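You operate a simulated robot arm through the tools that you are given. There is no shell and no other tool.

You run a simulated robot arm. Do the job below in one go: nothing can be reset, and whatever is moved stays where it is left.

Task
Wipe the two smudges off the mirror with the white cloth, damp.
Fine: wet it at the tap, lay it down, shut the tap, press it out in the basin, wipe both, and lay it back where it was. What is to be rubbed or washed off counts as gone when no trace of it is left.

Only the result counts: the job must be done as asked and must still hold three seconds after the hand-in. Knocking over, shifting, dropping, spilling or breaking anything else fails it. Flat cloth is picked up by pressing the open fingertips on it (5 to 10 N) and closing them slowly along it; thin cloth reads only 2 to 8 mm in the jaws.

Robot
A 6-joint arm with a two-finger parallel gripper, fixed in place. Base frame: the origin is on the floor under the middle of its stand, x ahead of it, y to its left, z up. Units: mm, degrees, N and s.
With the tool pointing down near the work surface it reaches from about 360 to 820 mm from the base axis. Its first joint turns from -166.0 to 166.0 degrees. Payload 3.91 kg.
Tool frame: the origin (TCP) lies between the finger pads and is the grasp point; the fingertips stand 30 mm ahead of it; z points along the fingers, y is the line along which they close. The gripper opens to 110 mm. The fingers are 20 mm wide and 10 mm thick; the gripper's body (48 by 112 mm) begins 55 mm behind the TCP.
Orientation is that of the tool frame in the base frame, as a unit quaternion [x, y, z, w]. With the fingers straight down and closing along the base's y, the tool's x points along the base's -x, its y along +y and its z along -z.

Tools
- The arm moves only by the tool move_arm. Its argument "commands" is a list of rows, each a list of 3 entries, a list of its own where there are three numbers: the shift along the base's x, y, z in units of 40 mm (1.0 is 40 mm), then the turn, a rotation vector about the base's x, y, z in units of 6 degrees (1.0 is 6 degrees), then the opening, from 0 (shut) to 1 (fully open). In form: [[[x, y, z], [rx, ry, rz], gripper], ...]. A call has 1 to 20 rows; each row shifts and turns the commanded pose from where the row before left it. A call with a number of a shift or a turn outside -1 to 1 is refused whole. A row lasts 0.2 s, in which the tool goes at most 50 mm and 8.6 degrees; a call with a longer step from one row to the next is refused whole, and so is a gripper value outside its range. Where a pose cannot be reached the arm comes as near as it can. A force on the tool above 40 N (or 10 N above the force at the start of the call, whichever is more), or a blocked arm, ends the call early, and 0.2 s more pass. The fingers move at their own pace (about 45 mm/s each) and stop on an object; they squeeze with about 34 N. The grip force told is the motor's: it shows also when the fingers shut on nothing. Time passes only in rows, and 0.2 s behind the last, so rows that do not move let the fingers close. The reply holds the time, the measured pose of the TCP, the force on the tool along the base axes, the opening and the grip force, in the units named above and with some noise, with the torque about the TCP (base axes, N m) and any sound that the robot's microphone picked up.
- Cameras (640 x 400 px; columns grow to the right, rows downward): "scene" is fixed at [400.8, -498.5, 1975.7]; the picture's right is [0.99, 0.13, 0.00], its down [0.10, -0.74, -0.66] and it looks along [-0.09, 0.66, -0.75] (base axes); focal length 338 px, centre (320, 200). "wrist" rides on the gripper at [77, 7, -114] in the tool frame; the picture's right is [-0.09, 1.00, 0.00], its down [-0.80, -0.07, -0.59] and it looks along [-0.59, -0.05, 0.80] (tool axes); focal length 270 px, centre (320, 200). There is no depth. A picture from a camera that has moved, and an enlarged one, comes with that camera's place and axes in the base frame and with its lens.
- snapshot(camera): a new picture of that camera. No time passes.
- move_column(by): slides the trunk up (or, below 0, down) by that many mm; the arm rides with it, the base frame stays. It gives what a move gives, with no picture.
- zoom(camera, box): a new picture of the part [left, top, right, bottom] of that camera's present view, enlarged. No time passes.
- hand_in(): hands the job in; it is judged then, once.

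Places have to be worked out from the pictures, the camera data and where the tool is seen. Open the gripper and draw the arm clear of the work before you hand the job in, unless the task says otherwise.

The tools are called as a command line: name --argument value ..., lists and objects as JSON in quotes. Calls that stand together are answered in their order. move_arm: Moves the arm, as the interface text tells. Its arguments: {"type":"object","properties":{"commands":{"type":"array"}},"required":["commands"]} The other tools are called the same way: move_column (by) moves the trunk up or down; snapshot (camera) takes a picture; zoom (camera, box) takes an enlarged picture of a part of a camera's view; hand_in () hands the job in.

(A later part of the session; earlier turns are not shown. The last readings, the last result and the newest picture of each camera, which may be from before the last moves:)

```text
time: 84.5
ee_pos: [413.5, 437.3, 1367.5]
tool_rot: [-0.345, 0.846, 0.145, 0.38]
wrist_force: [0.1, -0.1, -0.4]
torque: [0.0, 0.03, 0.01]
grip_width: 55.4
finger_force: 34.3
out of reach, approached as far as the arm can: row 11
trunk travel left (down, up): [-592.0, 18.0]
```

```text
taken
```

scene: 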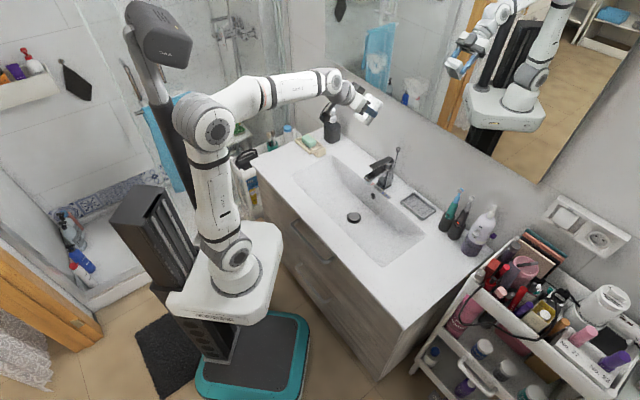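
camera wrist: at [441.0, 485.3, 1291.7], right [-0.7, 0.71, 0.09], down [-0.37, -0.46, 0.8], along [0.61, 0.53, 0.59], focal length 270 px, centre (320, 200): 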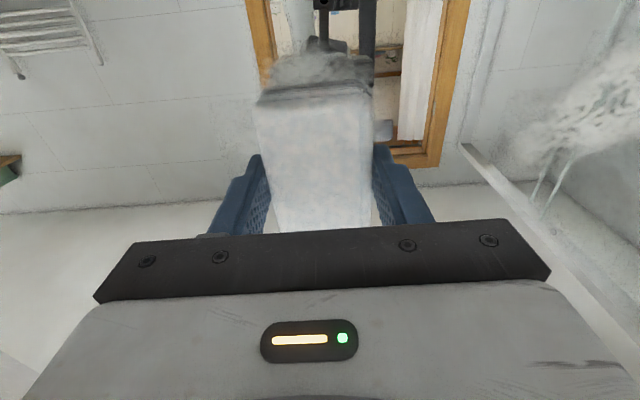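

The tool is back at about 48° tilt with n≈602. I lower the trunk 230 mm.

move_column --by -230

move_arm --commands '[[[0, 0, 0.7], [0, 0, 0], 0.35], [[0, 0, 0.8], [0, 0, 0], 0.35], [[0, 0, 0.8], [0.4, -0.4, 0], 0.35], [[0, 0, 0.8], [0.5, -0.5, 0], 0.35], [[0, 0, 0.8], [0.5, -0.5, 0], 0.35], [[0, 0, 0.8], [0.5, -0.5, 0], 0.35], [[0, 0, 0.7], [0.5, -0.5, 0], 0.35]]'

snapshot --camera "scene"

```text
time: 86.9
ee_pos: [413.5, 438.6, 1138.2]
tool_rot: [-0.344, 0.846, 0.146, 0.381]
wrist_force: [-0.3, -1.0, 0.2]
torque: [-0.02, -0.01, -0.03]
grip_width: 54.9
finger_force: 33.7
trunk travel left (down, up): [-362.0, 248.0]
```

```text
time: 88.5
ee_pos: [412.7, 437.0, 1354.5]
tool_rot: [-0.309, 0.766, 0.206, 0.525]
wrist_force: [0.2, -0.3, -0.3]
torque: [0.01, 0.08, -0.04]
grip_width: 55.1
finger_force: 33.2
trunk travel left (down, up): [-362.0, 248.0]
```

```text
taken
```

scene: 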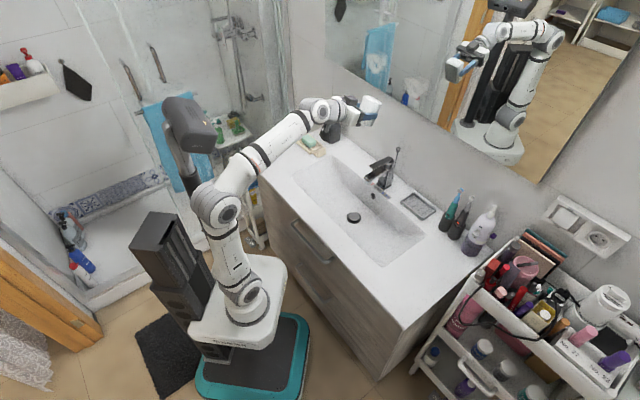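

The forearm now rises steeply, well away from the singularity. I finish squaring the tool to the mirror and approach short of it, at the right side of smudge 2.

move_arm --commands '[[[0, 0, 0], [0.637, -0.623, 0.062], 0.35], [[0, 0, 0], [0.637, -0.623, 0.062], 0.35], [[0, 0, 0], [0.637, -0.623, 0.062], 0.35], [[0, 0, 0], [0.637, -0.623, 0.062], 0.35], [[0.5, 0.277, 0], [0, 0, 0], 0.35], [[0.683, 0.377, 0], [0, 0, 0], 0.35], [[0.683, 0.377, 0], [0, 0, 0], 0.35], [[0.683, 0.377, 0], [0, 0, 0], 0.35], [[0.683, 0.377, 0], [0, 0, 0], 0.35], [[0.683, 0.377, 0], [0, 0, 0], 0.35], [[0, 0, 0], [0, 0, 0], 0.35]]'

snapshot --camera "wrist"

zoom --camera "scene" --box '[350, 20, 510, 140]'

```text
time: 90.9
ee_pos: [570.3, 525.8, 1353.9]
tool_rot: [-0.271, 0.653, 0.271, 0.653]
wrist_force: [-0.5, 0.9, -1.3]
torque: [-0.03, 0.07, 0.02]
grip_width: 55.2
finger_force: 34.3
trunk travel left (down, up): [-362.0, 248.0]
```

```text
taken
camera wrist: at [483.7, 448.4, 1278.5], right [-0.71, 0.7, 0.09], down [-0.37, -0.47, 0.8], along [0.61, 0.53, 0.59], focal length 270 px, centre (320, 200)
```

wrist: 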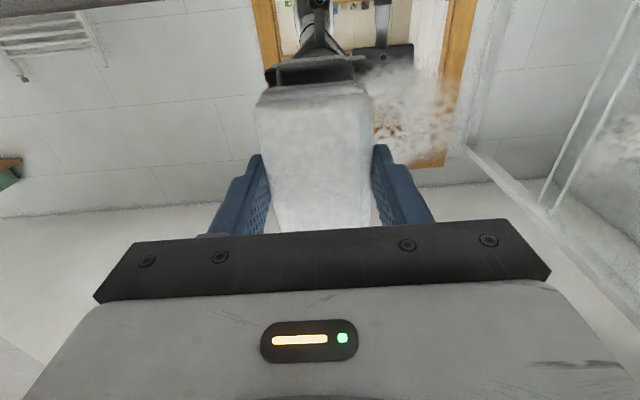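

```text
3.33 times, centred on (430, 80) of scene
camera zoom: at [400.8, -498.5, 1975.7], right [0.99, 0.13, 0.0], down [0.1, -0.74, -0.66], along [-0.09, 0.66, -0.75], focal length 1127 px, centre (-47, 600)
```

zoom: 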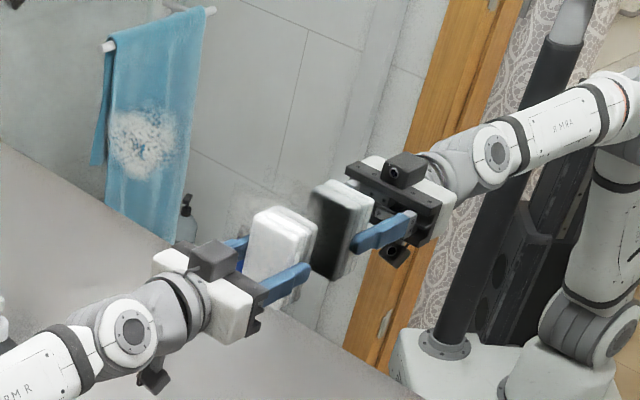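

TCP is at n=775, a=31.5, z=1354 and squared to the mirror. Smudge 2 spans about a −78…+20 and z 1316…1399. I creep forward to find the mirror.

move_arm --commands '[[[0.265, 0.265, 0], [0, 0, 0], 0.35], [[0.18, 0.18, 0], [0, 0, 0], 0.35], [[0, 0, 0], [0, 0, 0], 0.35]]'

move_arm --commands '[[[0.053, 0.053, 0], [0, 0, 0], 0.35], [[0, 0, 0], [0, 0, 0], 0.35]]'

zoom --camera "scene" --box '[380, 50, 460, 110]'

```text
time: 91.7
ee_pos: [588.4, 541.8, 1353.4]
tool_rot: [-0.272, 0.654, 0.271, 0.651]
wrist_force: [0.1, 0.3, -0.5]
torque: [-0.02, 0.02, 0.03]
grip_width: 55.2
finger_force: 34.5
trunk travel left (down, up): [-362.0, 248.0]
```

```text
time: 92.3
ee_pos: [591.2, 544.0, 1352.8]
tool_rot: [-0.272, 0.654, 0.271, 0.652]
wrist_force: [-0.2, 0.0, -0.6]
torque: [-0.01, 0.03, 0.02]
grip_width: 54.8
finger_force: 33.4
trunk travel left (down, up): [-362.0, 248.0]
```

```text
6.67 times, centred on (420, 80) of scene
camera zoom: at [400.8, -498.5, 1975.7], right [0.99, 0.13, 0.0], down [0.1, -0.74, -0.66], along [-0.09, 0.66, -0.75], focal length 2253 px, centre (-347, 1000)
```

zoom: 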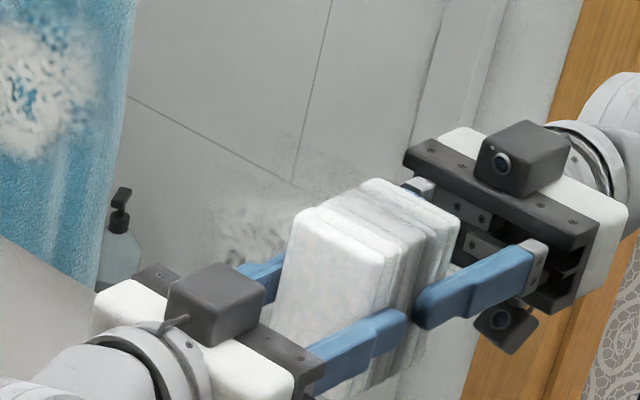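

The pad and its reflection are almost touching. I continue in 2 mm steps.

move_arm --commands '[[[0.036, 0.036, 0], [0, 0, 0], 0.35], [[0, 0, 0], [0, 0, 0], 0.35]]'

move_arm --commands '[[[0.036, 0.036, 0], [0, 0, 0], 0.35], [[0, 0, 0], [0, 0, 0], 0.35]]'

```text
time: 92.9
ee_pos: [590.7, 545.2, 1354.7]
tool_rot: [-0.272, 0.654, 0.271, 0.652]
wrist_force: [-5.9, -6.0, -2.8]
torque: [0.12, -0.19, 0.2]
grip_width: 55.1
finger_force: 34.1
trunk travel left (down, up): [-362.0, 248.0]
```

```text
time: 93.5
ee_pos: [591.0, 544.0, 1355.9]
tool_rot: [-0.271, 0.654, 0.271, 0.652]
wrist_force: [-13.6, -12.2, -6.9]
torque: [0.02, -0.17, 0.38]
grip_width: 55.0
finger_force: 34.0
trunk travel left (down, up): [-362.0, 248.0]
```

Contact is at TCP n≈803 with 18 N normal force. I ease back to about 12 N and start wiping across smudge 2 to the left.

move_arm --commands '[[[-0.02, -0.02, 0], [0, 0, 0], 0.35], [[-0.15, 0.15, 0], [0, 0, 0], 0.35], [[-0.177, 0.177, 0], [0, 0, 0], 0.35], [[-0.177, 0.177, 0], [0, 0, 0], 0.35], [[-0.177, 0.177, 0], [0, 0, 0], 0.35]]'

```text
time: 94.7
ee_pos: [563.4, 571.4, 1355.9]
tool_rot: [-0.271, 0.654, 0.271, 0.653]
wrist_force: [-6.8, -14.9, -1.2]
torque: [0.06, -0.06, -0.05]
grip_width: 55.0
finger_force: 33.8
trunk travel left (down, up): [-362.0, 248.0]
```

Normal force is about 15 N with modest friction. I carry on to the left across the whole smudge.

move_arm --commands '[[[-0.177, 0.177, 0], [0, 0, 0], 0.35], [[-0.177, 0.177, 0], [0, 0, 0], 0.35], [[-0.177, 0.177, 0], [0, 0, 0], 0.35], [[-0.177, 0.177, 0], [0, 0, 0], 0.35], [[-0.177, 0.177, 0], [0, 0, 0], 0.35], [[-0.177, 0.177, 0], [0, 0, 0], 0.35], [[-0.177, 0.177, 0], [0, 0, 0], 0.35], [[-0.177, 0.177, 0], [0, 0, 0], 0.35], [[-0.177, 0.177, 0], [0, 0, 0], 0.35]]'

snapshot --camera "wrist"

zoom --camera "scene" --box '[360, 40, 460, 120]'

```text
time: 96.7
ee_pos: [500.4, 636.1, 1356.8]
tool_rot: [-0.271, 0.653, 0.271, 0.653]
wrist_force: [-5.7, -13.4, -0.5]
torque: [-0.2, 0.08, -0.21]
grip_width: 54.9
finger_force: 34.0
trunk travel left (down, up): [-362.0, 248.0]
```

```text
taken
camera wrist: at [413.4, 559.5, 1279.8], right [-0.7, 0.7, 0.09], down [-0.37, -0.47, 0.8], along [0.61, 0.53, 0.59], focal length 270 px, centre (320, 200)
```

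wrist: 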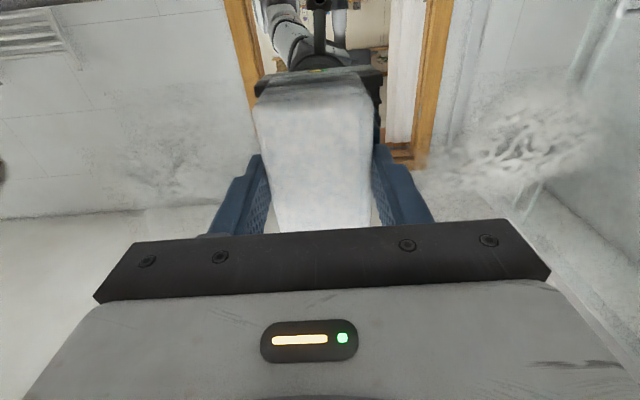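

```text
5.00 times, centred on (410, 80) of scene
camera zoom: at [400.8, -498.5, 1975.7], right [0.99, 0.13, 0.0], down [0.1, -0.74, -0.66], along [-0.09, 0.66, -0.75], focal length 1690 px, centre (-130, 800)
```

zoom: 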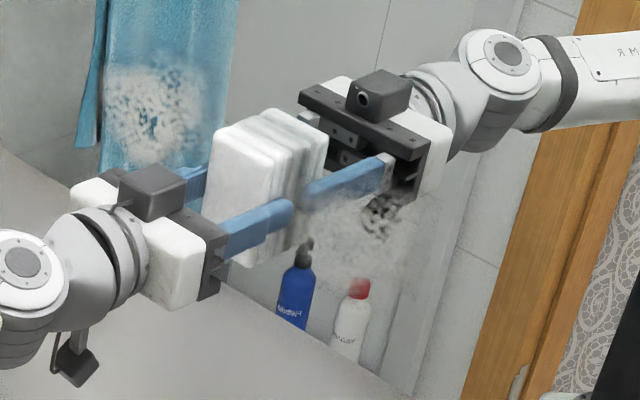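

The smudge is thinner but still visible after one pass. I rub back and forth over it at two heights.

move_arm --commands '[[[0.2, -0.2, 0], [0, 0, 0], 0.35], [[0.24, -0.24, 0], [0, 0, 0], 0.35], [[0.24, -0.24, 0], [0, 0, 0], 0.35], [[0.24, -0.24, 0], [0, 0, 0], 0.35], [[0.24, -0.24, 0], [0, 0, 0], 0.35], [[0.24, -0.24, 0], [0, 0, 0], 0.35], [[0.24, -0.24, 0], [0, 0, 0], 0.35], [[0.24, -0.24, 0], [0, 0, 0], 0.35], [[0.24, -0.24, 0], [0, 0, 0], 0.35], [[0, 0, -0.4], [0, 0, 0], 0.35], [[-0.24, 0.24, 0], [0, 0, 0], 0.35], [[-0.24, 0.24, 0], [0, 0, 0], 0.35], [[-0.24, 0.24, 0], [0, 0, 0], 0.35], [[-0.24, 0.24, 0], [0, 0, 0], 0.35], [[-0.24, 0.24, 0], [0, 0, 0], 0.35], [[-0.24, 0.24, 0], [0, 0, 0], 0.35], [[-0.24, 0.24, 0], [0, 0, 0], 0.35], [[-0.24, 0.24, 0], [0, 0, 0], 0.35]]'

snapshot --camera "wrist"

zoom --camera "scene" --box '[360, 40, 460, 120]'

```text
time: 100.5
ee_pos: [507.1, 629.5, 1338.4]
tool_rot: [-0.273, 0.654, 0.273, 0.651]
wrist_force: [-6.3, -9.7, -0.3]
torque: [-0.03, -0.08, -0.25]
grip_width: 55.2
finger_force: 33.7
trunk travel left (down, up): [-362.0, 248.0]
```

```text
taken
camera wrist: at [420.7, 552.0, 1262.7], right [-0.71, 0.7, 0.09], down [-0.37, -0.47, 0.8], along [0.61, 0.53, 0.59], focal length 270 px, centre (320, 200)
```

wrist: 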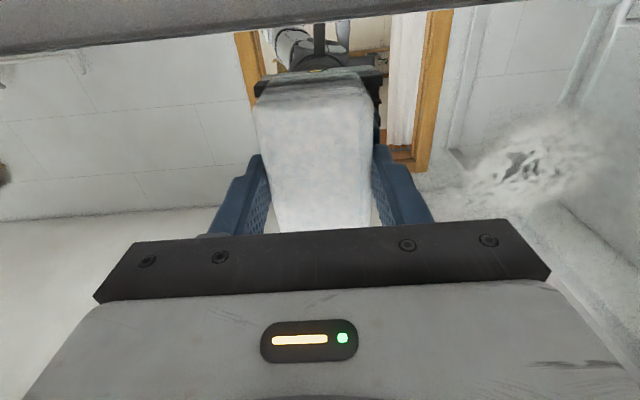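

```text
5.00 times, centred on (410, 80) of scene
camera zoom: at [400.8, -498.5, 1975.7], right [0.99, 0.13, 0.0], down [0.1, -0.74, -0.66], along [-0.09, 0.66, -0.75], focal length 1690 px, centre (-130, 800)
```

zoom: 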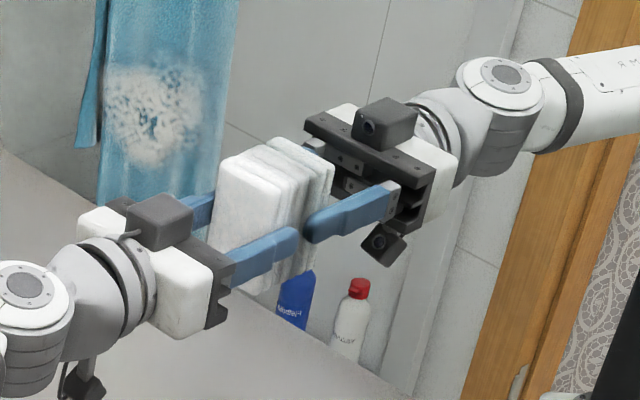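

Smudge 2 looks largely gone. I add passes at the upper height and again at mid-height to be thorough.

move_arm --commands '[[[0, 0, 0.45], [0, 0, 0], 0.35], [[0, 0, 0.5], [0, 0, 0], 0.35], [[0.27, -0.27, 0], [0, 0, 0], 0.35], [[0.27, -0.27, 0], [0, 0, 0], 0.35], [[0.27, -0.27, 0], [0, 0, 0], 0.35], [[0.27, -0.27, 0], [0, 0, 0], 0.35], [[0.27, -0.27, 0], [0, 0, 0], 0.35], [[0.27, -0.27, 0], [0, 0, 0], 0.35], [[0.27, -0.27, 0], [0, 0, 0], 0.35], [[0.27, -0.27, 0], [0, 0, 0], 0.35], [[0, 0, -0.5], [0, 0, 0], 0.35], [[-0.27, 0.27, 0], [0, 0, 0], 0.35], [[-0.27, 0.27, 0], [0, 0, 0], 0.35], [[-0.27, 0.27, 0], [0, 0, 0], 0.35], [[-0.27, 0.27, 0], [0, 0, 0], 0.35], [[-0.27, 0.27, 0], [0, 0, 0], 0.35], [[-0.27, 0.27, 0], [0, 0, 0], 0.35], [[-0.27, 0.27, 0], [0, 0, 0], 0.35], [[-0.27, 0.27, 0], [0, 0, 0], 0.35], [[-0.27, 0.27, 0], [0, 0, 0], 0.35]]'

snapshot --camera "wrist"

zoom --camera "scene" --box '[360, 40, 460, 120]'

```text
time: 104.7
ee_pos: [496.4, 639.7, 1357.7]
tool_rot: [-0.272, 0.653, 0.271, 0.653]
wrist_force: [-7.2, -9.4, -0.2]
torque: [-0.15, 0.01, -0.27]
grip_width: 55.1
finger_force: 33.9
trunk travel left (down, up): [-362.0, 248.0]
```

```text
taken
camera wrist: at [410.0, 562.7, 1281.5], right [-0.71, 0.7, 0.09], down [-0.37, -0.47, 0.8], along [0.61, 0.53, 0.59], focal length 270 px, centre (320, 200)
```

wrist: 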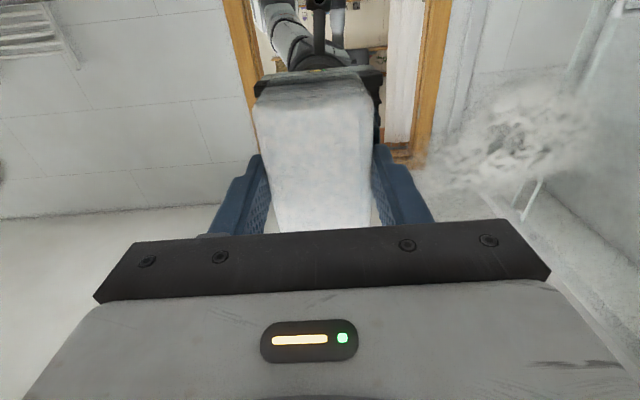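

```text
5.00 times, centred on (410, 80) of scene
camera zoom: at [400.8, -498.5, 1975.7], right [0.99, 0.13, 0.0], down [0.1, -0.74, -0.66], along [-0.09, 0.66, -0.75], focal length 1690 px, centre (-130, 800)
```

zoom: 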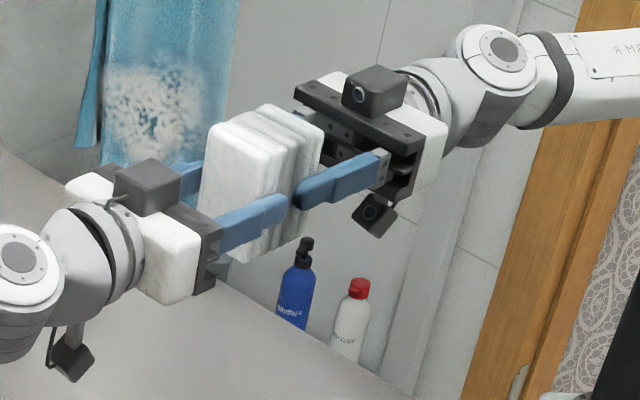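

Smudge 2 is gone as far as I can see. Smudge 1 spans about a −171…−267 and z 1328…1408, so I slide along the mirror onto it.

move_arm --commands '[[[-0.1, 0.1, 0.22], [0, 0, 0], 0.35], [[-0.25, 0.25, 0], [0, 0, 0], 0.35], [[-0.25, 0.25, 0], [0, 0, 0], 0.35], [[-0.25, 0.25, 0], [0, 0, 0], 0.35], [[-0.25, 0.25, 0], [0, 0, 0], 0.35], [[-0.25, 0.25, 0], [0, 0, 0], 0.35], [[-0.25, 0.25, 0], [0, 0, 0], 0.35]]'

```text
time: 106.3
ee_pos: [432.8, 702.5, 1364.3]
tool_rot: [-0.271, 0.654, 0.272, 0.652]
wrist_force: [-6.4, -9.5, -1.3]
torque: [0.03, -0.07, -0.2]
grip_width: 55.1
finger_force: 33.8
trunk travel left (down, up): [-362.0, 248.0]
```

Contact holds steady at 11 N. I continue across smudge 1 and back.

move_arm --commands '[[[-0.25, 0.25, 0], [0, 0, 0], 0.35], [[-0.25, 0.25, 0], [0, 0, 0], 0.35], [[-0.25, 0.25, 0], [0, 0, 0], 0.35], [[-0.25, 0.25, 0], [0, 0, 0], 0.35], [[-0.25, 0.25, 0], [0, 0, 0], 0.35], [[-0.25, 0.25, 0], [0, 0, 0], 0.35], [[-0.25, 0.25, 0], [0, 0, 0], 0.35]]'

move_arm --commands '[[[0.25, -0.25, 0], [0, 0, 0], 0.35], [[0.25, -0.25, 0], [0, 0, 0], 0.35], [[0.25, -0.25, 0], [0, 0, 0], 0.35], [[0.25, -0.25, 0], [0, 0, 0], 0.35], [[0.25, -0.25, 0], [0, 0, 0], 0.35], [[0.25, -0.25, 0], [0, 0, 0], 0.35], [[0.25, -0.25, 0], [0, 0, 0], 0.35], [[0.25, -0.25, 0], [0, 0, 0], 0.35], [[0.25, -0.25, 0], [0, 0, 0], 0.35], [[0.2, -0.2, -0.45], [0, 0, 0], 0.35]]'

snapshot --camera "wrist"

zoom --camera "scene" --box '[340, 30, 440, 110]'

```text
time: 107.9
ee_pos: [363.2, 773.7, 1361.5]
tool_rot: [-0.273, 0.654, 0.271, 0.651]
wrist_force: [-0.3, 0.9, -1.7]
torque: [-0.03, 0.0, 0.0]
grip_width: 55.0
finger_force: 33.6
out of reach, approached as far as the arm can: row 7
trunk travel left (down, up): [-362.0, 248.0]
```

```text
time: 108.8
ee_pos: [385.0, 749.8, 1376.3]
tool_rot: [-0.272, 0.652, 0.275, 0.652]
wrist_force: [-23.1, -23.4, -6.5]
torque: [-0.18, 0.57, -0.8]
grip_width: 54.8
finger_force: 34.0
out of reach, approached as far as the arm can: row 1, 2, 3, 4
trunk travel left (down, up): [-362.0, 248.0]
stopped in row 4: the force on the tool passed its limit at 44 N (the readings are from after the stop); the commanded pose is now the measured one
```

```text
taken
camera wrist: at [299.5, 673.4, 1299.2], right [-0.71, 0.7, 0.09], down [-0.36, -0.48, 0.8], along [0.6, 0.53, 0.59], focal length 270 px, centre (320, 200)
```

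wrist: 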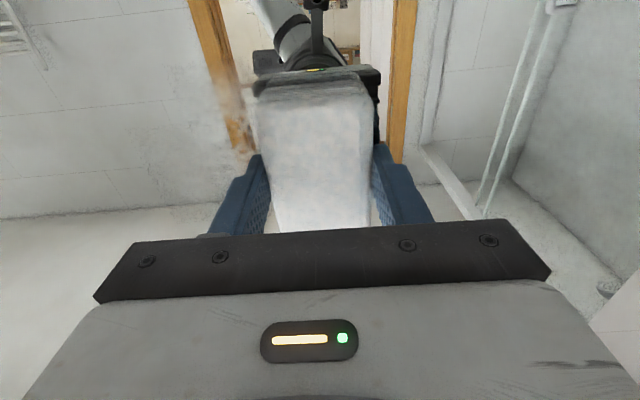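

```text
5.00 times, centred on (390, 70) of scene
camera zoom: at [400.8, -498.5, 1975.7], right [0.99, 0.13, 0.0], down [0.1, -0.74, -0.66], along [-0.09, 0.66, -0.75], focal length 1690 px, centre (-30, 850)
```

zoom: 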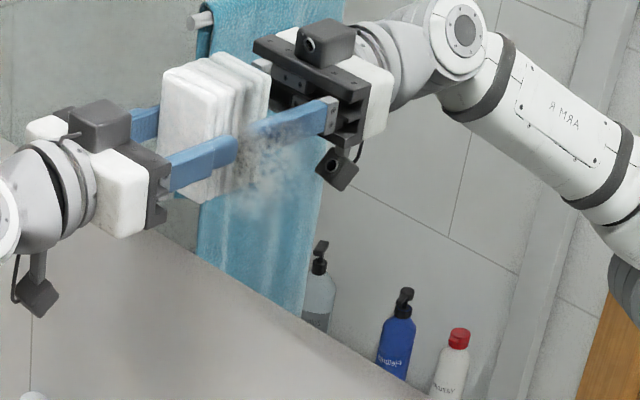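

I hit the reach limit at the far left, then the return pressed too hard, at 33 N. I ease back a little and check before continuing.

move_arm --commands '[[[-0.045, -0.045, -0.1], [0, 0, 0], 0.35], [[0, 0, 0], [0, 0, 0], 0.35]]'

```text
time: 109.4
ee_pos: [385.1, 751.4, 1374.6]
tool_rot: [-0.271, 0.651, 0.275, 0.653]
wrist_force: [-21.7, -18.7, 7.6]
torque: [-0.13, 0.2, -0.42]
grip_width: 55.1
finger_force: 34.1
out of reach, approached as far as the arm can: row 1
trunk travel left (down, up): [-362.0, 248.0]
```

The arm is stretched out here. I pull straight back off the mirror and then raise the trunk for slack.

move_arm --commands '[[[-0.2, -0.2, 0], [0, 0, 0], 0.35], [[-0.4, -0.4, 0], [0, 0, 0], 0.35], [[-0.4, -0.4, 0], [0, 0, 0], 0.35], [[0, 0, 0], [0, 0, 0], 0.35]]'

snapshot --camera "wrist"

zoom --camera "scene" --box '[340, 30, 440, 110]'

```text
time: 110.4
ee_pos: [358.6, 748.9, 1393.0]
tool_rot: [-0.273, 0.655, 0.273, 0.65]
wrist_force: [-0.6, -0.1, -0.4]
torque: [-0.03, 0.01, 0.04]
grip_width: 55.2
finger_force: 33.5
out of reach, approached as far as the arm can: row 1, 2, 3
trunk travel left (down, up): [-362.0, 248.0]
```

```text
taken
camera wrist: at [273.2, 670.9, 1316.7], right [-0.71, 0.7, 0.09], down [-0.36, -0.47, 0.8], along [0.61, 0.54, 0.59], focal length 270 px, centre (320, 200)
```

wrist: 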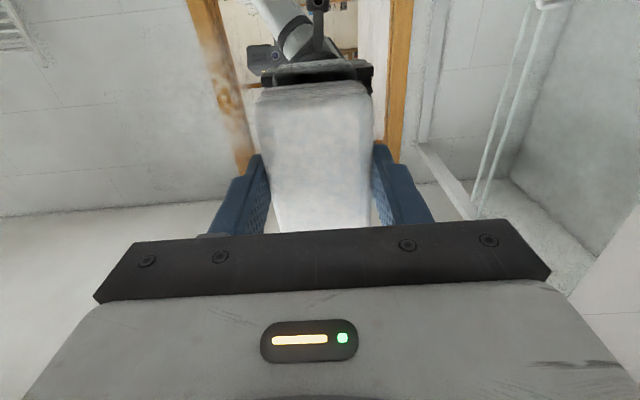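

```text
5.00 times, centred on (390, 70) of scene
camera zoom: at [400.8, -498.5, 1975.7], right [0.99, 0.13, 0.0], down [0.1, -0.74, -0.66], along [-0.09, 0.66, -0.75], focal length 1690 px, centre (-30, 850)
```

zoom: 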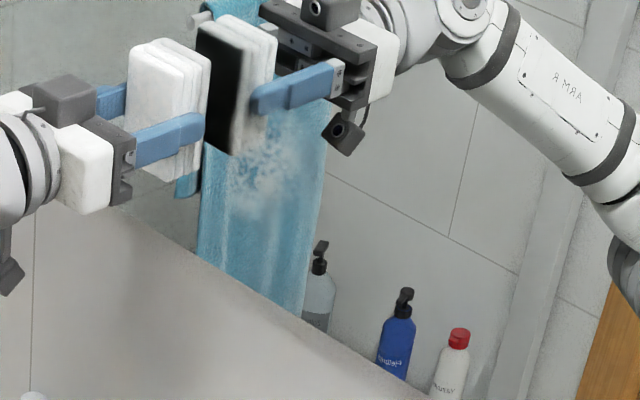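

The arm seems stuck at full elbow extension, moving only along a sphere. I command a downward and inward move so the elbow bends again.

move_arm --commands '[[[-0.1, -0.1, -0.9], [0, 0, 0], 0.35], [[-0.1, -0.1, -0.5], [0, 0, 0], 0.35], [[0, 0, 0], [0, 0, 0], 0.35]]'

zoom --camera "scene" --box '[340, 30, 440, 110]'

```text
time: 111.2
ee_pos: [359.4, 773.2, 1358.5]
tool_rot: [-0.273, 0.654, 0.273, 0.65]
wrist_force: [-0.8, 1.4, -1.0]
torque: [0.0, 0.04, 0.0]
grip_width: 55.0
finger_force: 34.3
out of reach, approached as far as the arm can: row 1, 2
trunk travel left (down, up): [-362.0, 248.0]
```

```text
5.00 times, centred on (390, 70) of scene
camera zoom: at [400.8, -498.5, 1975.7], right [0.99, 0.13, 0.0], down [0.1, -0.74, -0.66], along [-0.09, 0.66, -0.75], focal length 1690 px, centre (-30, 850)
```

zoom: 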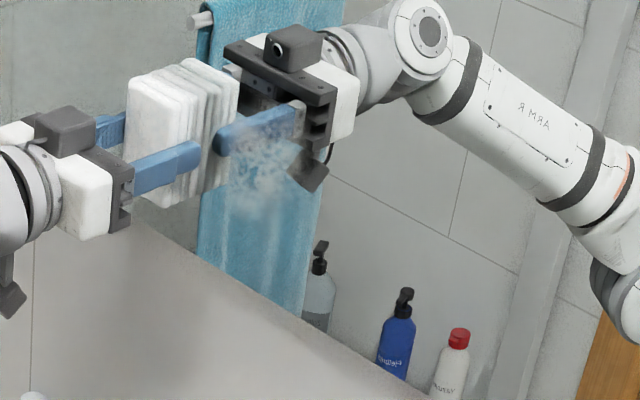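

The arm is still on the limit surface. I look at the whole posture before deciding how to free it.

snapshot --camera "scene"

zoom --camera "scene" --box '[180, 40, 400, 340]'

```text
taken
```

scene: 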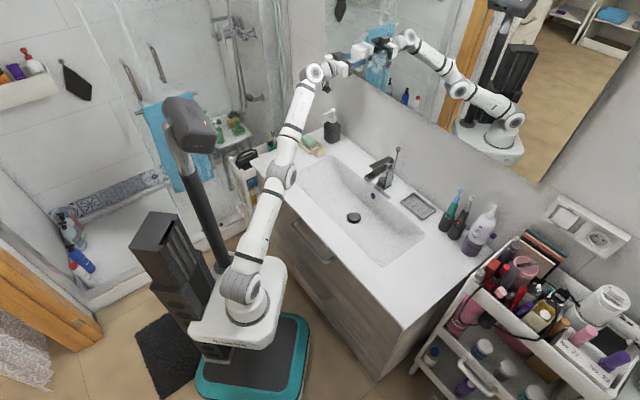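

```text
1.33 times, centred on (290, 190) of scene
camera zoom: at [400.8, -498.5, 1975.7], right [0.99, 0.13, 0.0], down [0.1, -0.74, -0.66], along [-0.09, 0.66, -0.75], focal length 451 px, centre (360, 213)
```

zoom: 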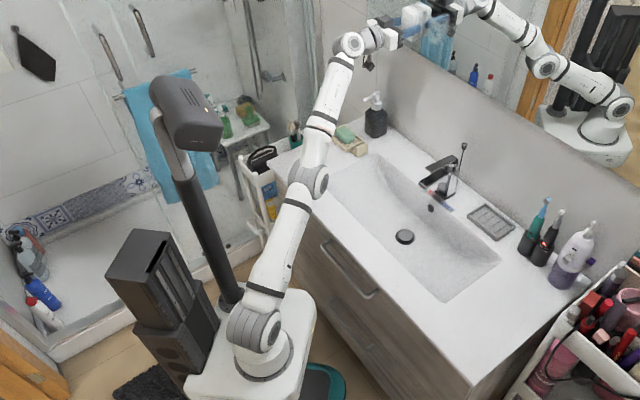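

The arm is fully straight at the elbow. I back off a little along the limit and then tilt the tool upward, which drives the wrist downward so the elbow can bend.

move_arm --commands '[[[-0.435, -0.965, 0], [0, 0, 0], 0.35], [[-0.2, -0.3, 0], [0.7, -0.7, 0], 0.35], [[0, 0, 0], [0.7, -0.7, 0], 0.35], [[0, 0, 0], [0.7, -0.7, 0], 0.35], [[0, 0, 0], [0.7, -0.7, 0], 0.35]]'

zoom --camera "scene" --box '[180, 10, 440, 340]'

```text
time: 112.4
ee_pos: [340.1, 779.2, 1407.9]
tool_rot: [-0.212, 0.51, 0.322, 0.769]
wrist_force: [-17.4, -25.5, -9.0]
torque: [-0.85, 0.82, -0.66]
grip_width: 55.0
finger_force: 34.0
out of reach, approached as far as the arm can: row 1, 2, 3, 4, 5
trunk travel left (down, up): [-362.0, 248.0]
stopped in row 5: the force on the tool passed its limit at 48 N (the readings are from after the stop); the commanded pose is now the measured one
```

```text
1.21 times, centred on (310, 175) of scene
camera zoom: at [400.8, -498.5, 1975.7], right [0.99, 0.13, 0.0], down [0.1, -0.74, -0.66], along [-0.09, 0.66, -0.75], focal length 410 px, centre (332, 230)
```

zoom: 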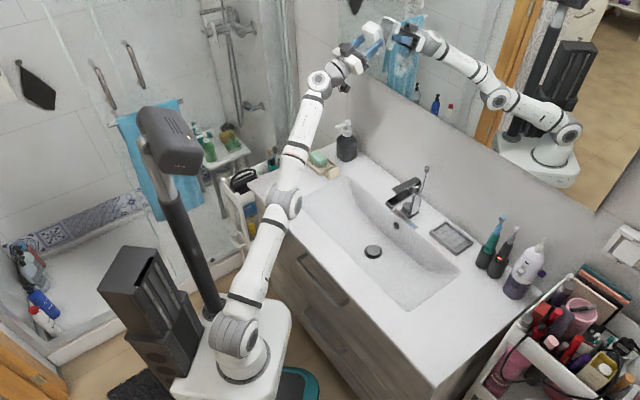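

Tilting up just pushed the pad's corner into the mirror, so I reverse. I pitch the tool back down while backing away, a motion the straight arm can follow.

move_arm --commands '[[[-0.2, -0.2, -0.1], [-0.7, 0.7, 0], 0.35], [[-0.16, -0.16, -0.25], [-0.7, 0.7, 0], 0.35], [[-0.16, -0.16, -0.25], [-0.7, 0.7, 0], 0.35], [[-0.16, -0.16, -0.25], [-0.7, 0.7, 0], 0.35], [[-0.1, -0.1, -0.4], [-0.7, 0.7, 0], 0.35]]'

zoom --camera "scene" --box '[260, 10, 440, 140]'

```text
time: 113.6
ee_pos: [315.2, 762.2, 1359.9]
tool_rot: [-0.288, 0.694, 0.255, 0.608]
wrist_force: [-0.2, -0.7, -0.8]
torque: [-0.01, -0.01, 0.03]
grip_width: 55.1
finger_force: 34.2
out of reach, approached as far as the arm can: row 1, 2
trunk travel left (down, up): [-362.0, 248.0]
```

```text
3.08 times, centred on (350, 75) of scene
camera zoom: at [400.8, -498.5, 1975.7], right [0.99, 0.13, 0.0], down [0.1, -0.74, -0.66], along [-0.09, 0.66, -0.75], focal length 1040 px, centre (228, 585)
```

zoom: 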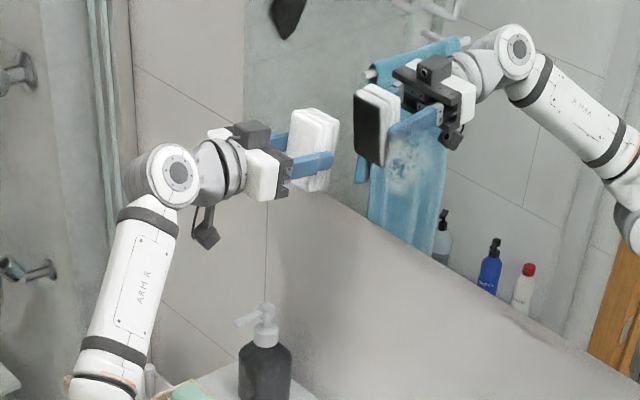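

The last rows were within reach again and the pad is clear of the mirror. I test moving inward and to the right.

move_arm --commands '[[[-0.2, -0.5, 0], [0, 0, 0], 0.35], [[-0.1, -0.6, 0], [0, 0, 0], 0.35], [[0.1, -0.7, 0], [0, 0, 0], 0.35]]'

snapshot --camera "scene"

```text
time: 114.4
ee_pos: [316.6, 733.5, 1397.4]
tool_rot: [-0.288, 0.694, 0.256, 0.609]
wrist_force: [-0.6, 1.0, -1.5]
torque: [-0.01, 0.0, -0.01]
grip_width: 54.9
finger_force: 34.1
out of reach, approached as far as the arm can: row 1, 2, 3
trunk travel left (down, up): [-362.0, 248.0]
```

```text
taken
```

scene: 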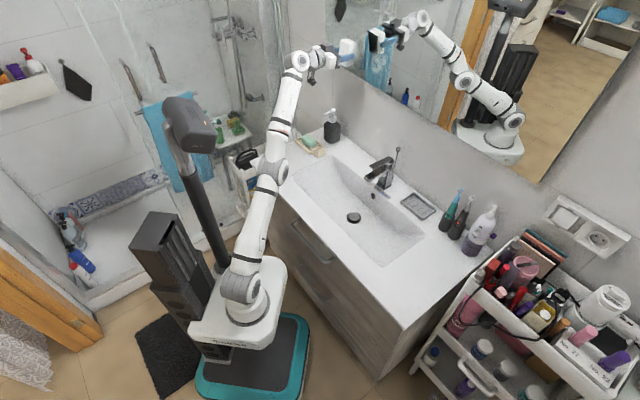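

It's still locked straight. I pitch the tool fully down about the wrist, sinking the wrist along its reach so the elbow flexes, with plenty of room away from the mirror.

move_arm --commands '[[[-0.081, -0.081, -0.632], [-0.695, 0.695, 0], 0.35], [[-0.127, -0.127, -0.617], [-0.695, 0.695, 0], 0.35], [[-0.171, -0.171, -0.595], [-0.695, 0.695, 0], 0.35], [[-0.214, -0.214, -0.567], [-0.695, 0.695, 0], 0.35], [[-0.253, -0.253, -0.532], [-0.695, 0.695, 0], 0.35], [[-0.097, -0.097, -0.852], [-0.695, 0.695, 0], 0.35], [[-0.13, -0.13, -0.81], [-0.695, 0.695, 0], 0.35], [[-0.16, -0.16, -0.76], [-0.695, 0.695, 0], 0.35], [[-0.189, -0.189, -0.705], [-0.695, 0.695, 0], 0.35]]'

snapshot --camera "scene"

```text
time: 116.4
ee_pos: [262.6, 707.8, 1174.8]
tool_rot: [-0.369, 0.894, 0.1, 0.234]
wrist_force: [0.1, -0.4, -0.6]
torque: [-0.02, 0.01, 0.0]
grip_width: 55.0
finger_force: 33.5
out of reach, approached as far as the arm can: row 1, 2, 3, 4, 5, 6, 7, 8, 9
trunk travel left (down, up): [-362.0, 248.0]
```

```text
taken
```

scene: 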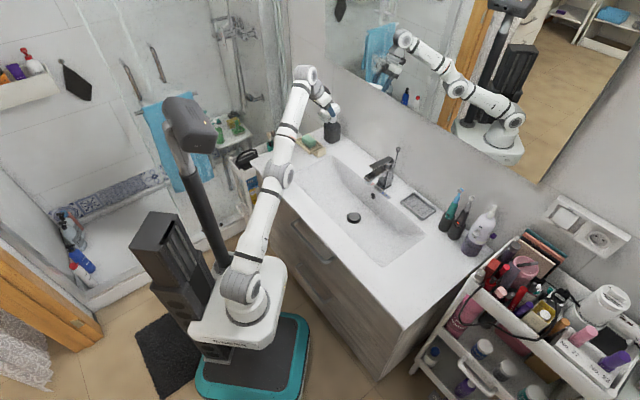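

The tool now points mostly down but the elbow is still straight. I swing right over the open basin, away from the dispenser, bringing the tool vertical, and then sink to force the elbow to flex.

move_arm --commands '[[[0.396, -0.7, -0.16], [-0.695, 0.695, 0], 0.35], [[0.396, -0.7, -0.16], [-0.695, 0.695, 0], 0.35], [[0.396, -0.7, -0.16], [-0.695, 0.695, 0], 0.35], [[0.396, -0.7, -0.16], [-0.695, 0.695, 0], 0.35], [[0.396, -0.7, -0.16], [-0.695, 0.695, 0], 0.35]]'

snapshot --camera "scene"

```text
time: 117.6
ee_pos: [348.4, 584.3, 1148.1]
tool_rot: [-0.382, 0.924, 0.003, -0.003]
wrist_force: [0.3, -0.1, -1.4]
torque: [-0.02, -0.01, 0.0]
grip_width: 54.9
finger_force: 34.3
out of reach, approached as far as the arm can: row 1, 2, 3, 4
trunk travel left (down, up): [-362.0, 248.0]
```

```text
taken
```

scene: 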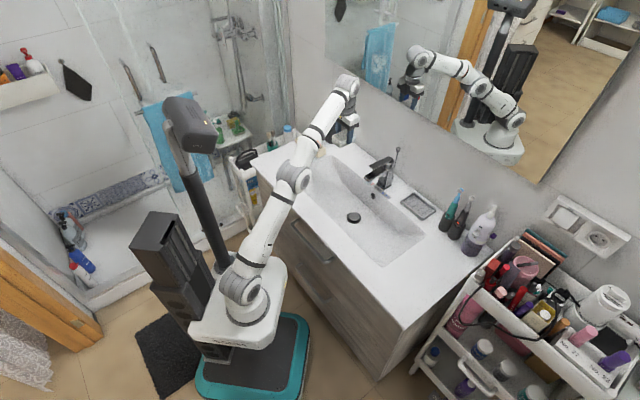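

The last row was reachable. I sink and pull inward to get well clear of the straight-arm limit.

move_arm --commands '[[[0, 0, -0.6], [0, 0, 0], 0.35], [[-0.2, -0.2, -0.6], [0, 0, 0], 0.35], [[-0.4, -0.4, -0.3], [0, 0, 0], 0.35], [[-0.5, -0.5, 0], [0, 0, 0], 0.35], [[-0.5, -0.5, 0], [0, 0, 0], 0.35]]'

snapshot --camera "scene"

```text
time: 118.8
ee_pos: [283.8, 519.1, 1089.6]
tool_rot: [-0.382, 0.924, 0.004, 0.0]
wrist_force: [0.0, -0.1, -0.7]
torque: [0.01, 0.01, 0.0]
grip_width: 54.9
finger_force: 33.6
trunk travel left (down, up): [-362.0, 248.0]
```

```text
taken
```

scene: 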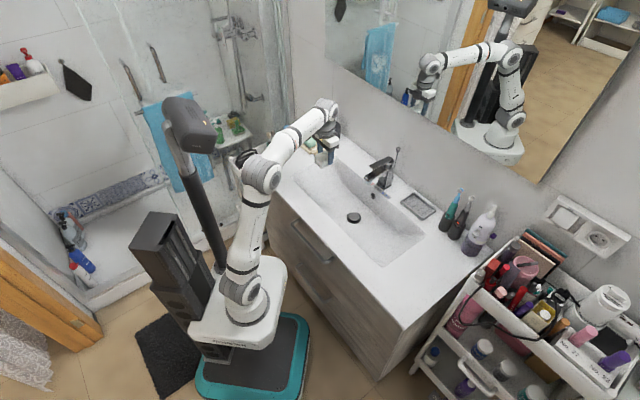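

The elbow is bent again and the arm is free. I look at the mirror to see what is left of the smudges.

zoom --camera "scene" --box '[350, 40, 446, 100]'

zoom --camera "scene" --box '[270, 100, 430, 220]'

```text
6.67 times, centred on (398, 70) of scene
camera zoom: at [400.8, -498.5, 1975.7], right [0.99, 0.13, 0.0], down [0.1, -0.74, -0.66], along [-0.09, 0.66, -0.75], focal length 2253 px, centre (-200, 1067)
```

zoom: 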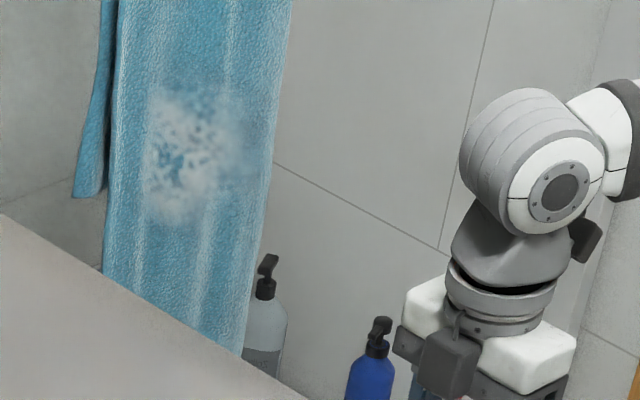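

```text
3.33 times, centred on (350, 160) of scene
camera zoom: at [400.8, -498.5, 1975.7], right [0.99, 0.13, 0.0], down [0.1, -0.74, -0.66], along [-0.09, 0.66, -0.75], focal length 1127 px, centre (220, 333)
```

zoom: 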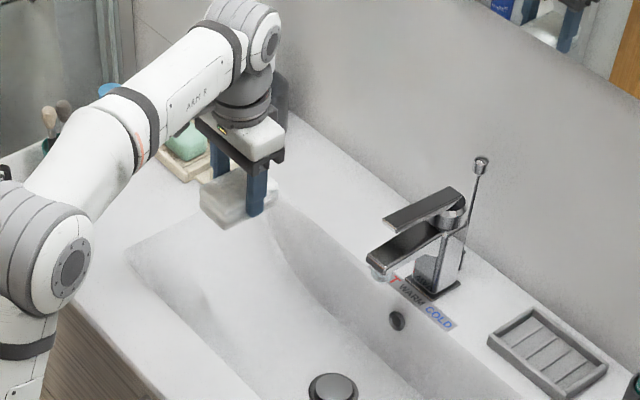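

Smudge 2 looks gone and smudge 1 is about half gone. I raise the trunk 50 mm for extra reach and swing the tool up to horizontal again in front of smudge 1.

move_column --by 50

move_arm --commands '[[[0.15, 0.15, 0.3], [0.7071, -0.7071, 0], 0.35], [[0.204, 0.204, 0.375], [0.7071, -0.7071, 0], 0.35], [[0.204, 0.204, 0.375], [0.7071, -0.7071, 0], 0.35], [[0.204, 0.204, 0.375], [0.7071, -0.7071, 0], 0.35], [[0.204, 0.204, 0.375], [0.7071, -0.7071, 0], 0.35], [[0.204, 0.204, 0.375], [0.7071, -0.7071, 0], 0.35], [[0.204, 0.204, 0.375], [0.7071, -0.7071, 0], 0.35], [[0.204, 0.204, 0.375], [0.7071, -0.7071, 0], 0.35], [[0.204, 0.204, 0.375], [0.7071, -0.7071, 0], 0.35], [[0.204, 0.204, 0.375], [0.7071, -0.7071, 0], 0.35]]'

snapshot --camera "scene"

```text
time: 119.7
ee_pos: [284.8, 520.2, 1138.2]
tool_rot: [-0.38, 0.925, 0.004, 0.001]
wrist_force: [0.2, 0.5, -2.0]
torque: [0.01, -0.01, -0.02]
grip_width: 55.2
finger_force: 33.9
trunk travel left (down, up): [-412.0, 198.0]
```

```text
time: 121.9
ee_pos: [365.2, 599.7, 1286.1]
tool_rot: [-0.331, 0.799, 0.196, 0.462]
wrist_force: [-0.8, -0.6, -1.0]
torque: [-0.01, -0.03, -0.01]
grip_width: 55.1
finger_force: 34.1
trunk travel left (down, up): [-412.0, 198.0]
```

```text
taken
```

scene: 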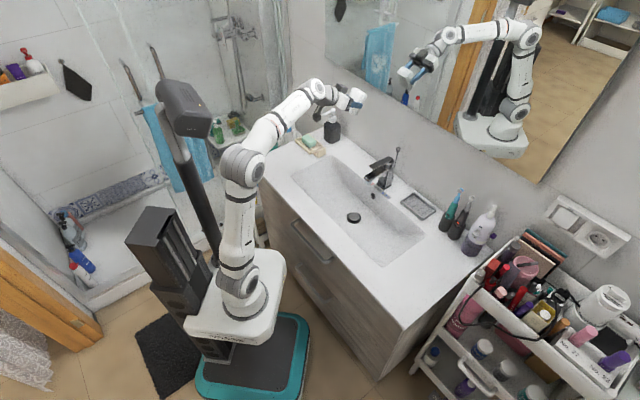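

All within reach. I finish the tilt to horizontal and move closer to the mirror.

move_arm --commands '[[[0.25, 0.25, 0.39], [0.7, -0.7, 0], 0.35], [[0.25, 0.25, 0.39], [0.7, -0.7, 0], 0.35], [[0.25, 0.25, 0.39], [0.7, -0.7, 0], 0.35], [[0.25, 0.25, 0.39], [0.7, -0.7, 0], 0.35], [[0.2, 0.2, 0.39], [0.7, -0.7, 0], 0.35], [[0, 0, 0], [0, 0, 0], 0.35]]'

snapshot --camera "wrist"

zoom --camera "scene" --box '[340, 30, 460, 120]'

```text
time: 123.3
ee_pos: [412.6, 647.6, 1364.1]
tool_rot: [-0.272, 0.653, 0.274, 0.651]
wrist_force: [-0.8, -0.2, -1.3]
torque: [-0.01, 0.01, 0.0]
grip_width: 55.0
finger_force: 33.4
trunk travel left (down, up): [-412.0, 198.0]
```

```text
taken
camera wrist: at [326.2, 570.7, 1287.8], right [-0.71, 0.7, 0.09], down [-0.36, -0.47, 0.8], along [0.6, 0.53, 0.59], focal length 270 px, centre (320, 200)
```

wrist: 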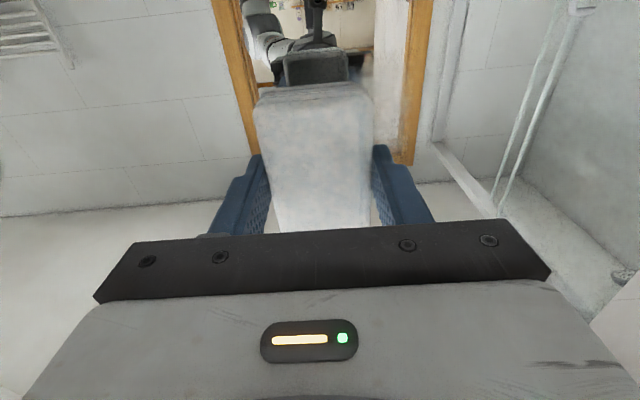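

```text
4.44 times, centred on (400, 75) of scene
camera zoom: at [400.8, -498.5, 1975.7], right [0.99, 0.13, 0.0], down [0.1, -0.74, -0.66], along [-0.09, 0.66, -0.75], focal length 1502 px, centre (-36, 756)
```

zoom: 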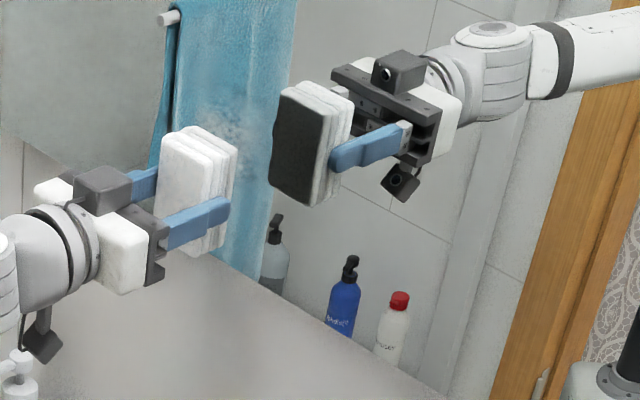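

Everything is reachable now: n=750, a=−166, z=1364, squared to the mirror. I move to the right edge of smudge 1 and make contact.

move_arm --commands '[[[0.53, 0.26, 0], [0, 0, 0], 0.35], [[0.53, 0.26, 0], [0, 0, 0], 0.35], [[0.05, 0.05, 0], [0, 0, 0], 0.35], [[0, 0, 0], [0, 0, 0], 0.35]]'

move_arm --commands '[[[0.05, 0.05, 0], [0, 0, 0], 0.35], [[0, 0, 0], [0, 0, 0], 0.35]]'

```text
time: 124.3
ee_pos: [456.3, 670.3, 1362.9]
tool_rot: [-0.271, 0.655, 0.274, 0.65]
wrist_force: [-0.5, 0.1, -0.1]
torque: [0.02, -0.02, 0.01]
grip_width: 55.1
finger_force: 34.3
trunk travel left (down, up): [-412.0, 198.0]
```

```text
time: 124.9
ee_pos: [459.5, 671.8, 1363.6]
tool_rot: [-0.272, 0.654, 0.274, 0.651]
wrist_force: [0.2, 0.4, -1.3]
torque: [0.0, -0.01, 0.01]
grip_width: 54.9
finger_force: 34.3
trunk travel left (down, up): [-412.0, 198.0]
```

No contact yet at n=800. I advance 2–3 mm at a time.

move_arm --commands '[[[0.04, 0.04, 0], [0, 0, 0], 0.35], [[0, 0, 0], [0, 0, 0], 0.35]]'

move_arm --commands '[[[0.04, 0.04, 0], [0, 0, 0], 0.35], [[0, 0, 0], [0, 0, 0], 0.35]]'

```text
time: 125.5
ee_pos: [460.9, 673.6, 1362.9]
tool_rot: [-0.272, 0.654, 0.274, 0.65]
wrist_force: [-2.7, -2.1, -1.3]
torque: [0.06, -0.04, -0.08]
grip_width: 55.0
finger_force: 33.8
trunk travel left (down, up): [-412.0, 198.0]
```

```text
time: 126.1
ee_pos: [460.9, 675.5, 1364.6]
tool_rot: [-0.273, 0.653, 0.274, 0.651]
wrist_force: [-11.0, -9.8, -7.7]
torque: [0.35, -0.14, -0.42]
grip_width: 55.0
finger_force: 34.5
trunk travel left (down, up): [-412.0, 198.0]
```

Contact at about 15 N. I wipe left across smudge 1, staying short of the earlier limit.

move_arm --commands '[[[-0.2, 0.2, 0], [0, 0, 0], 0.35], [[-0.24, 0.24, 0], [0, 0, 0], 0.35], [[-0.24, 0.24, 0], [0, 0, 0], 0.35], [[-0.24, 0.24, 0], [0, 0, 0], 0.35], [[-0.24, 0.24, 0], [0, 0, 0], 0.35], [[-0.24, 0.24, 0], [0, 0, 0], 0.35], [[-0.24, 0.24, 0], [0, 0, 0], 0.35]]'

```text
time: 127.7
ee_pos: [394.0, 740.3, 1367.0]
tool_rot: [-0.271, 0.654, 0.274, 0.651]
wrist_force: [-7.6, -10.0, -0.7]
torque: [0.39, -0.27, -0.35]
grip_width: 55.1
finger_force: 34.3
trunk travel left (down, up): [-412.0, 198.0]
```

Steady at 12 N. I finish the stroke, then return at a lower height and go over it again at a higher one.

move_arm --commands '[[[-0.22, 0.22, 0], [0, 0, 0], 0.35], [[0, 0, -0.5], [0, 0, 0], 0.35], [[0.25, -0.25, 0], [0, 0, 0], 0.35], [[0.25, -0.25, 0], [0, 0, 0], 0.35], [[0.25, -0.25, 0], [0, 0, 0], 0.35], [[0.25, -0.25, 0], [0, 0, 0], 0.35], [[0.25, -0.25, 0], [0, 0, 0], 0.35], [[0.25, -0.25, 0], [0, 0, 0], 0.35], [[0.25, -0.25, 0], [0, 0, 0], 0.35], [[0.15, -0.15, 0.5], [0, 0, 0], 0.35], [[0, 0, 0.45], [0, 0, 0], 0.35], [[-0.25, 0.25, 0], [0, 0, 0], 0.35], [[-0.25, 0.25, 0], [0, 0, 0], 0.35], [[-0.25, 0.25, 0], [0, 0, 0], 0.35], [[-0.25, 0.25, 0], [0, 0, 0], 0.35], [[-0.25, 0.25, 0], [0, 0, 0], 0.35], [[-0.25, 0.25, 0], [0, 0, 0], 0.35], [[-0.2, 0.2, 0], [0, 0, 0], 0.35]]'

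snapshot --camera "wrist"

zoom --camera "scene" --box '[340, 30, 460, 120]'

```text
time: 131.5
ee_pos: [394.0, 741.9, 1382.7]
tool_rot: [-0.272, 0.654, 0.274, 0.651]
wrist_force: [-3.9, -5.7, 0.0]
torque: [-0.01, -0.05, -0.2]
grip_width: 55.1
finger_force: 33.7
trunk travel left (down, up): [-412.0, 198.0]
```

```text
taken
camera wrist: at [307.5, 664.5, 1306.3], right [-0.71, 0.7, 0.09], down [-0.36, -0.47, 0.8], along [0.6, 0.54, 0.59], focal length 270 px, centre (320, 200)
```

wrist: 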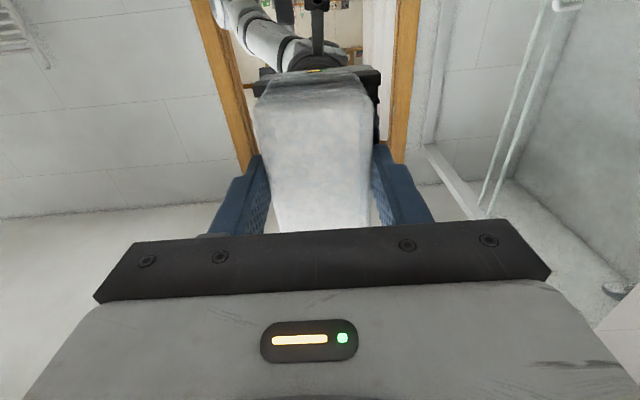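

```text
4.44 times, centred on (400, 75) of scene
camera zoom: at [400.8, -498.5, 1975.7], right [0.99, 0.13, 0.0], down [0.1, -0.74, -0.66], along [-0.09, 0.66, -0.75], focal length 1502 px, centre (-36, 756)
```

zoom: 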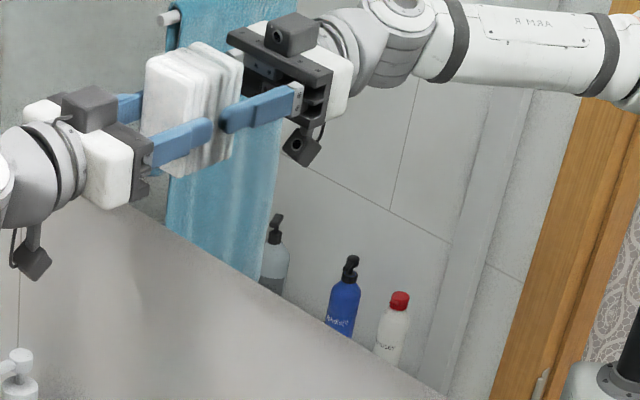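

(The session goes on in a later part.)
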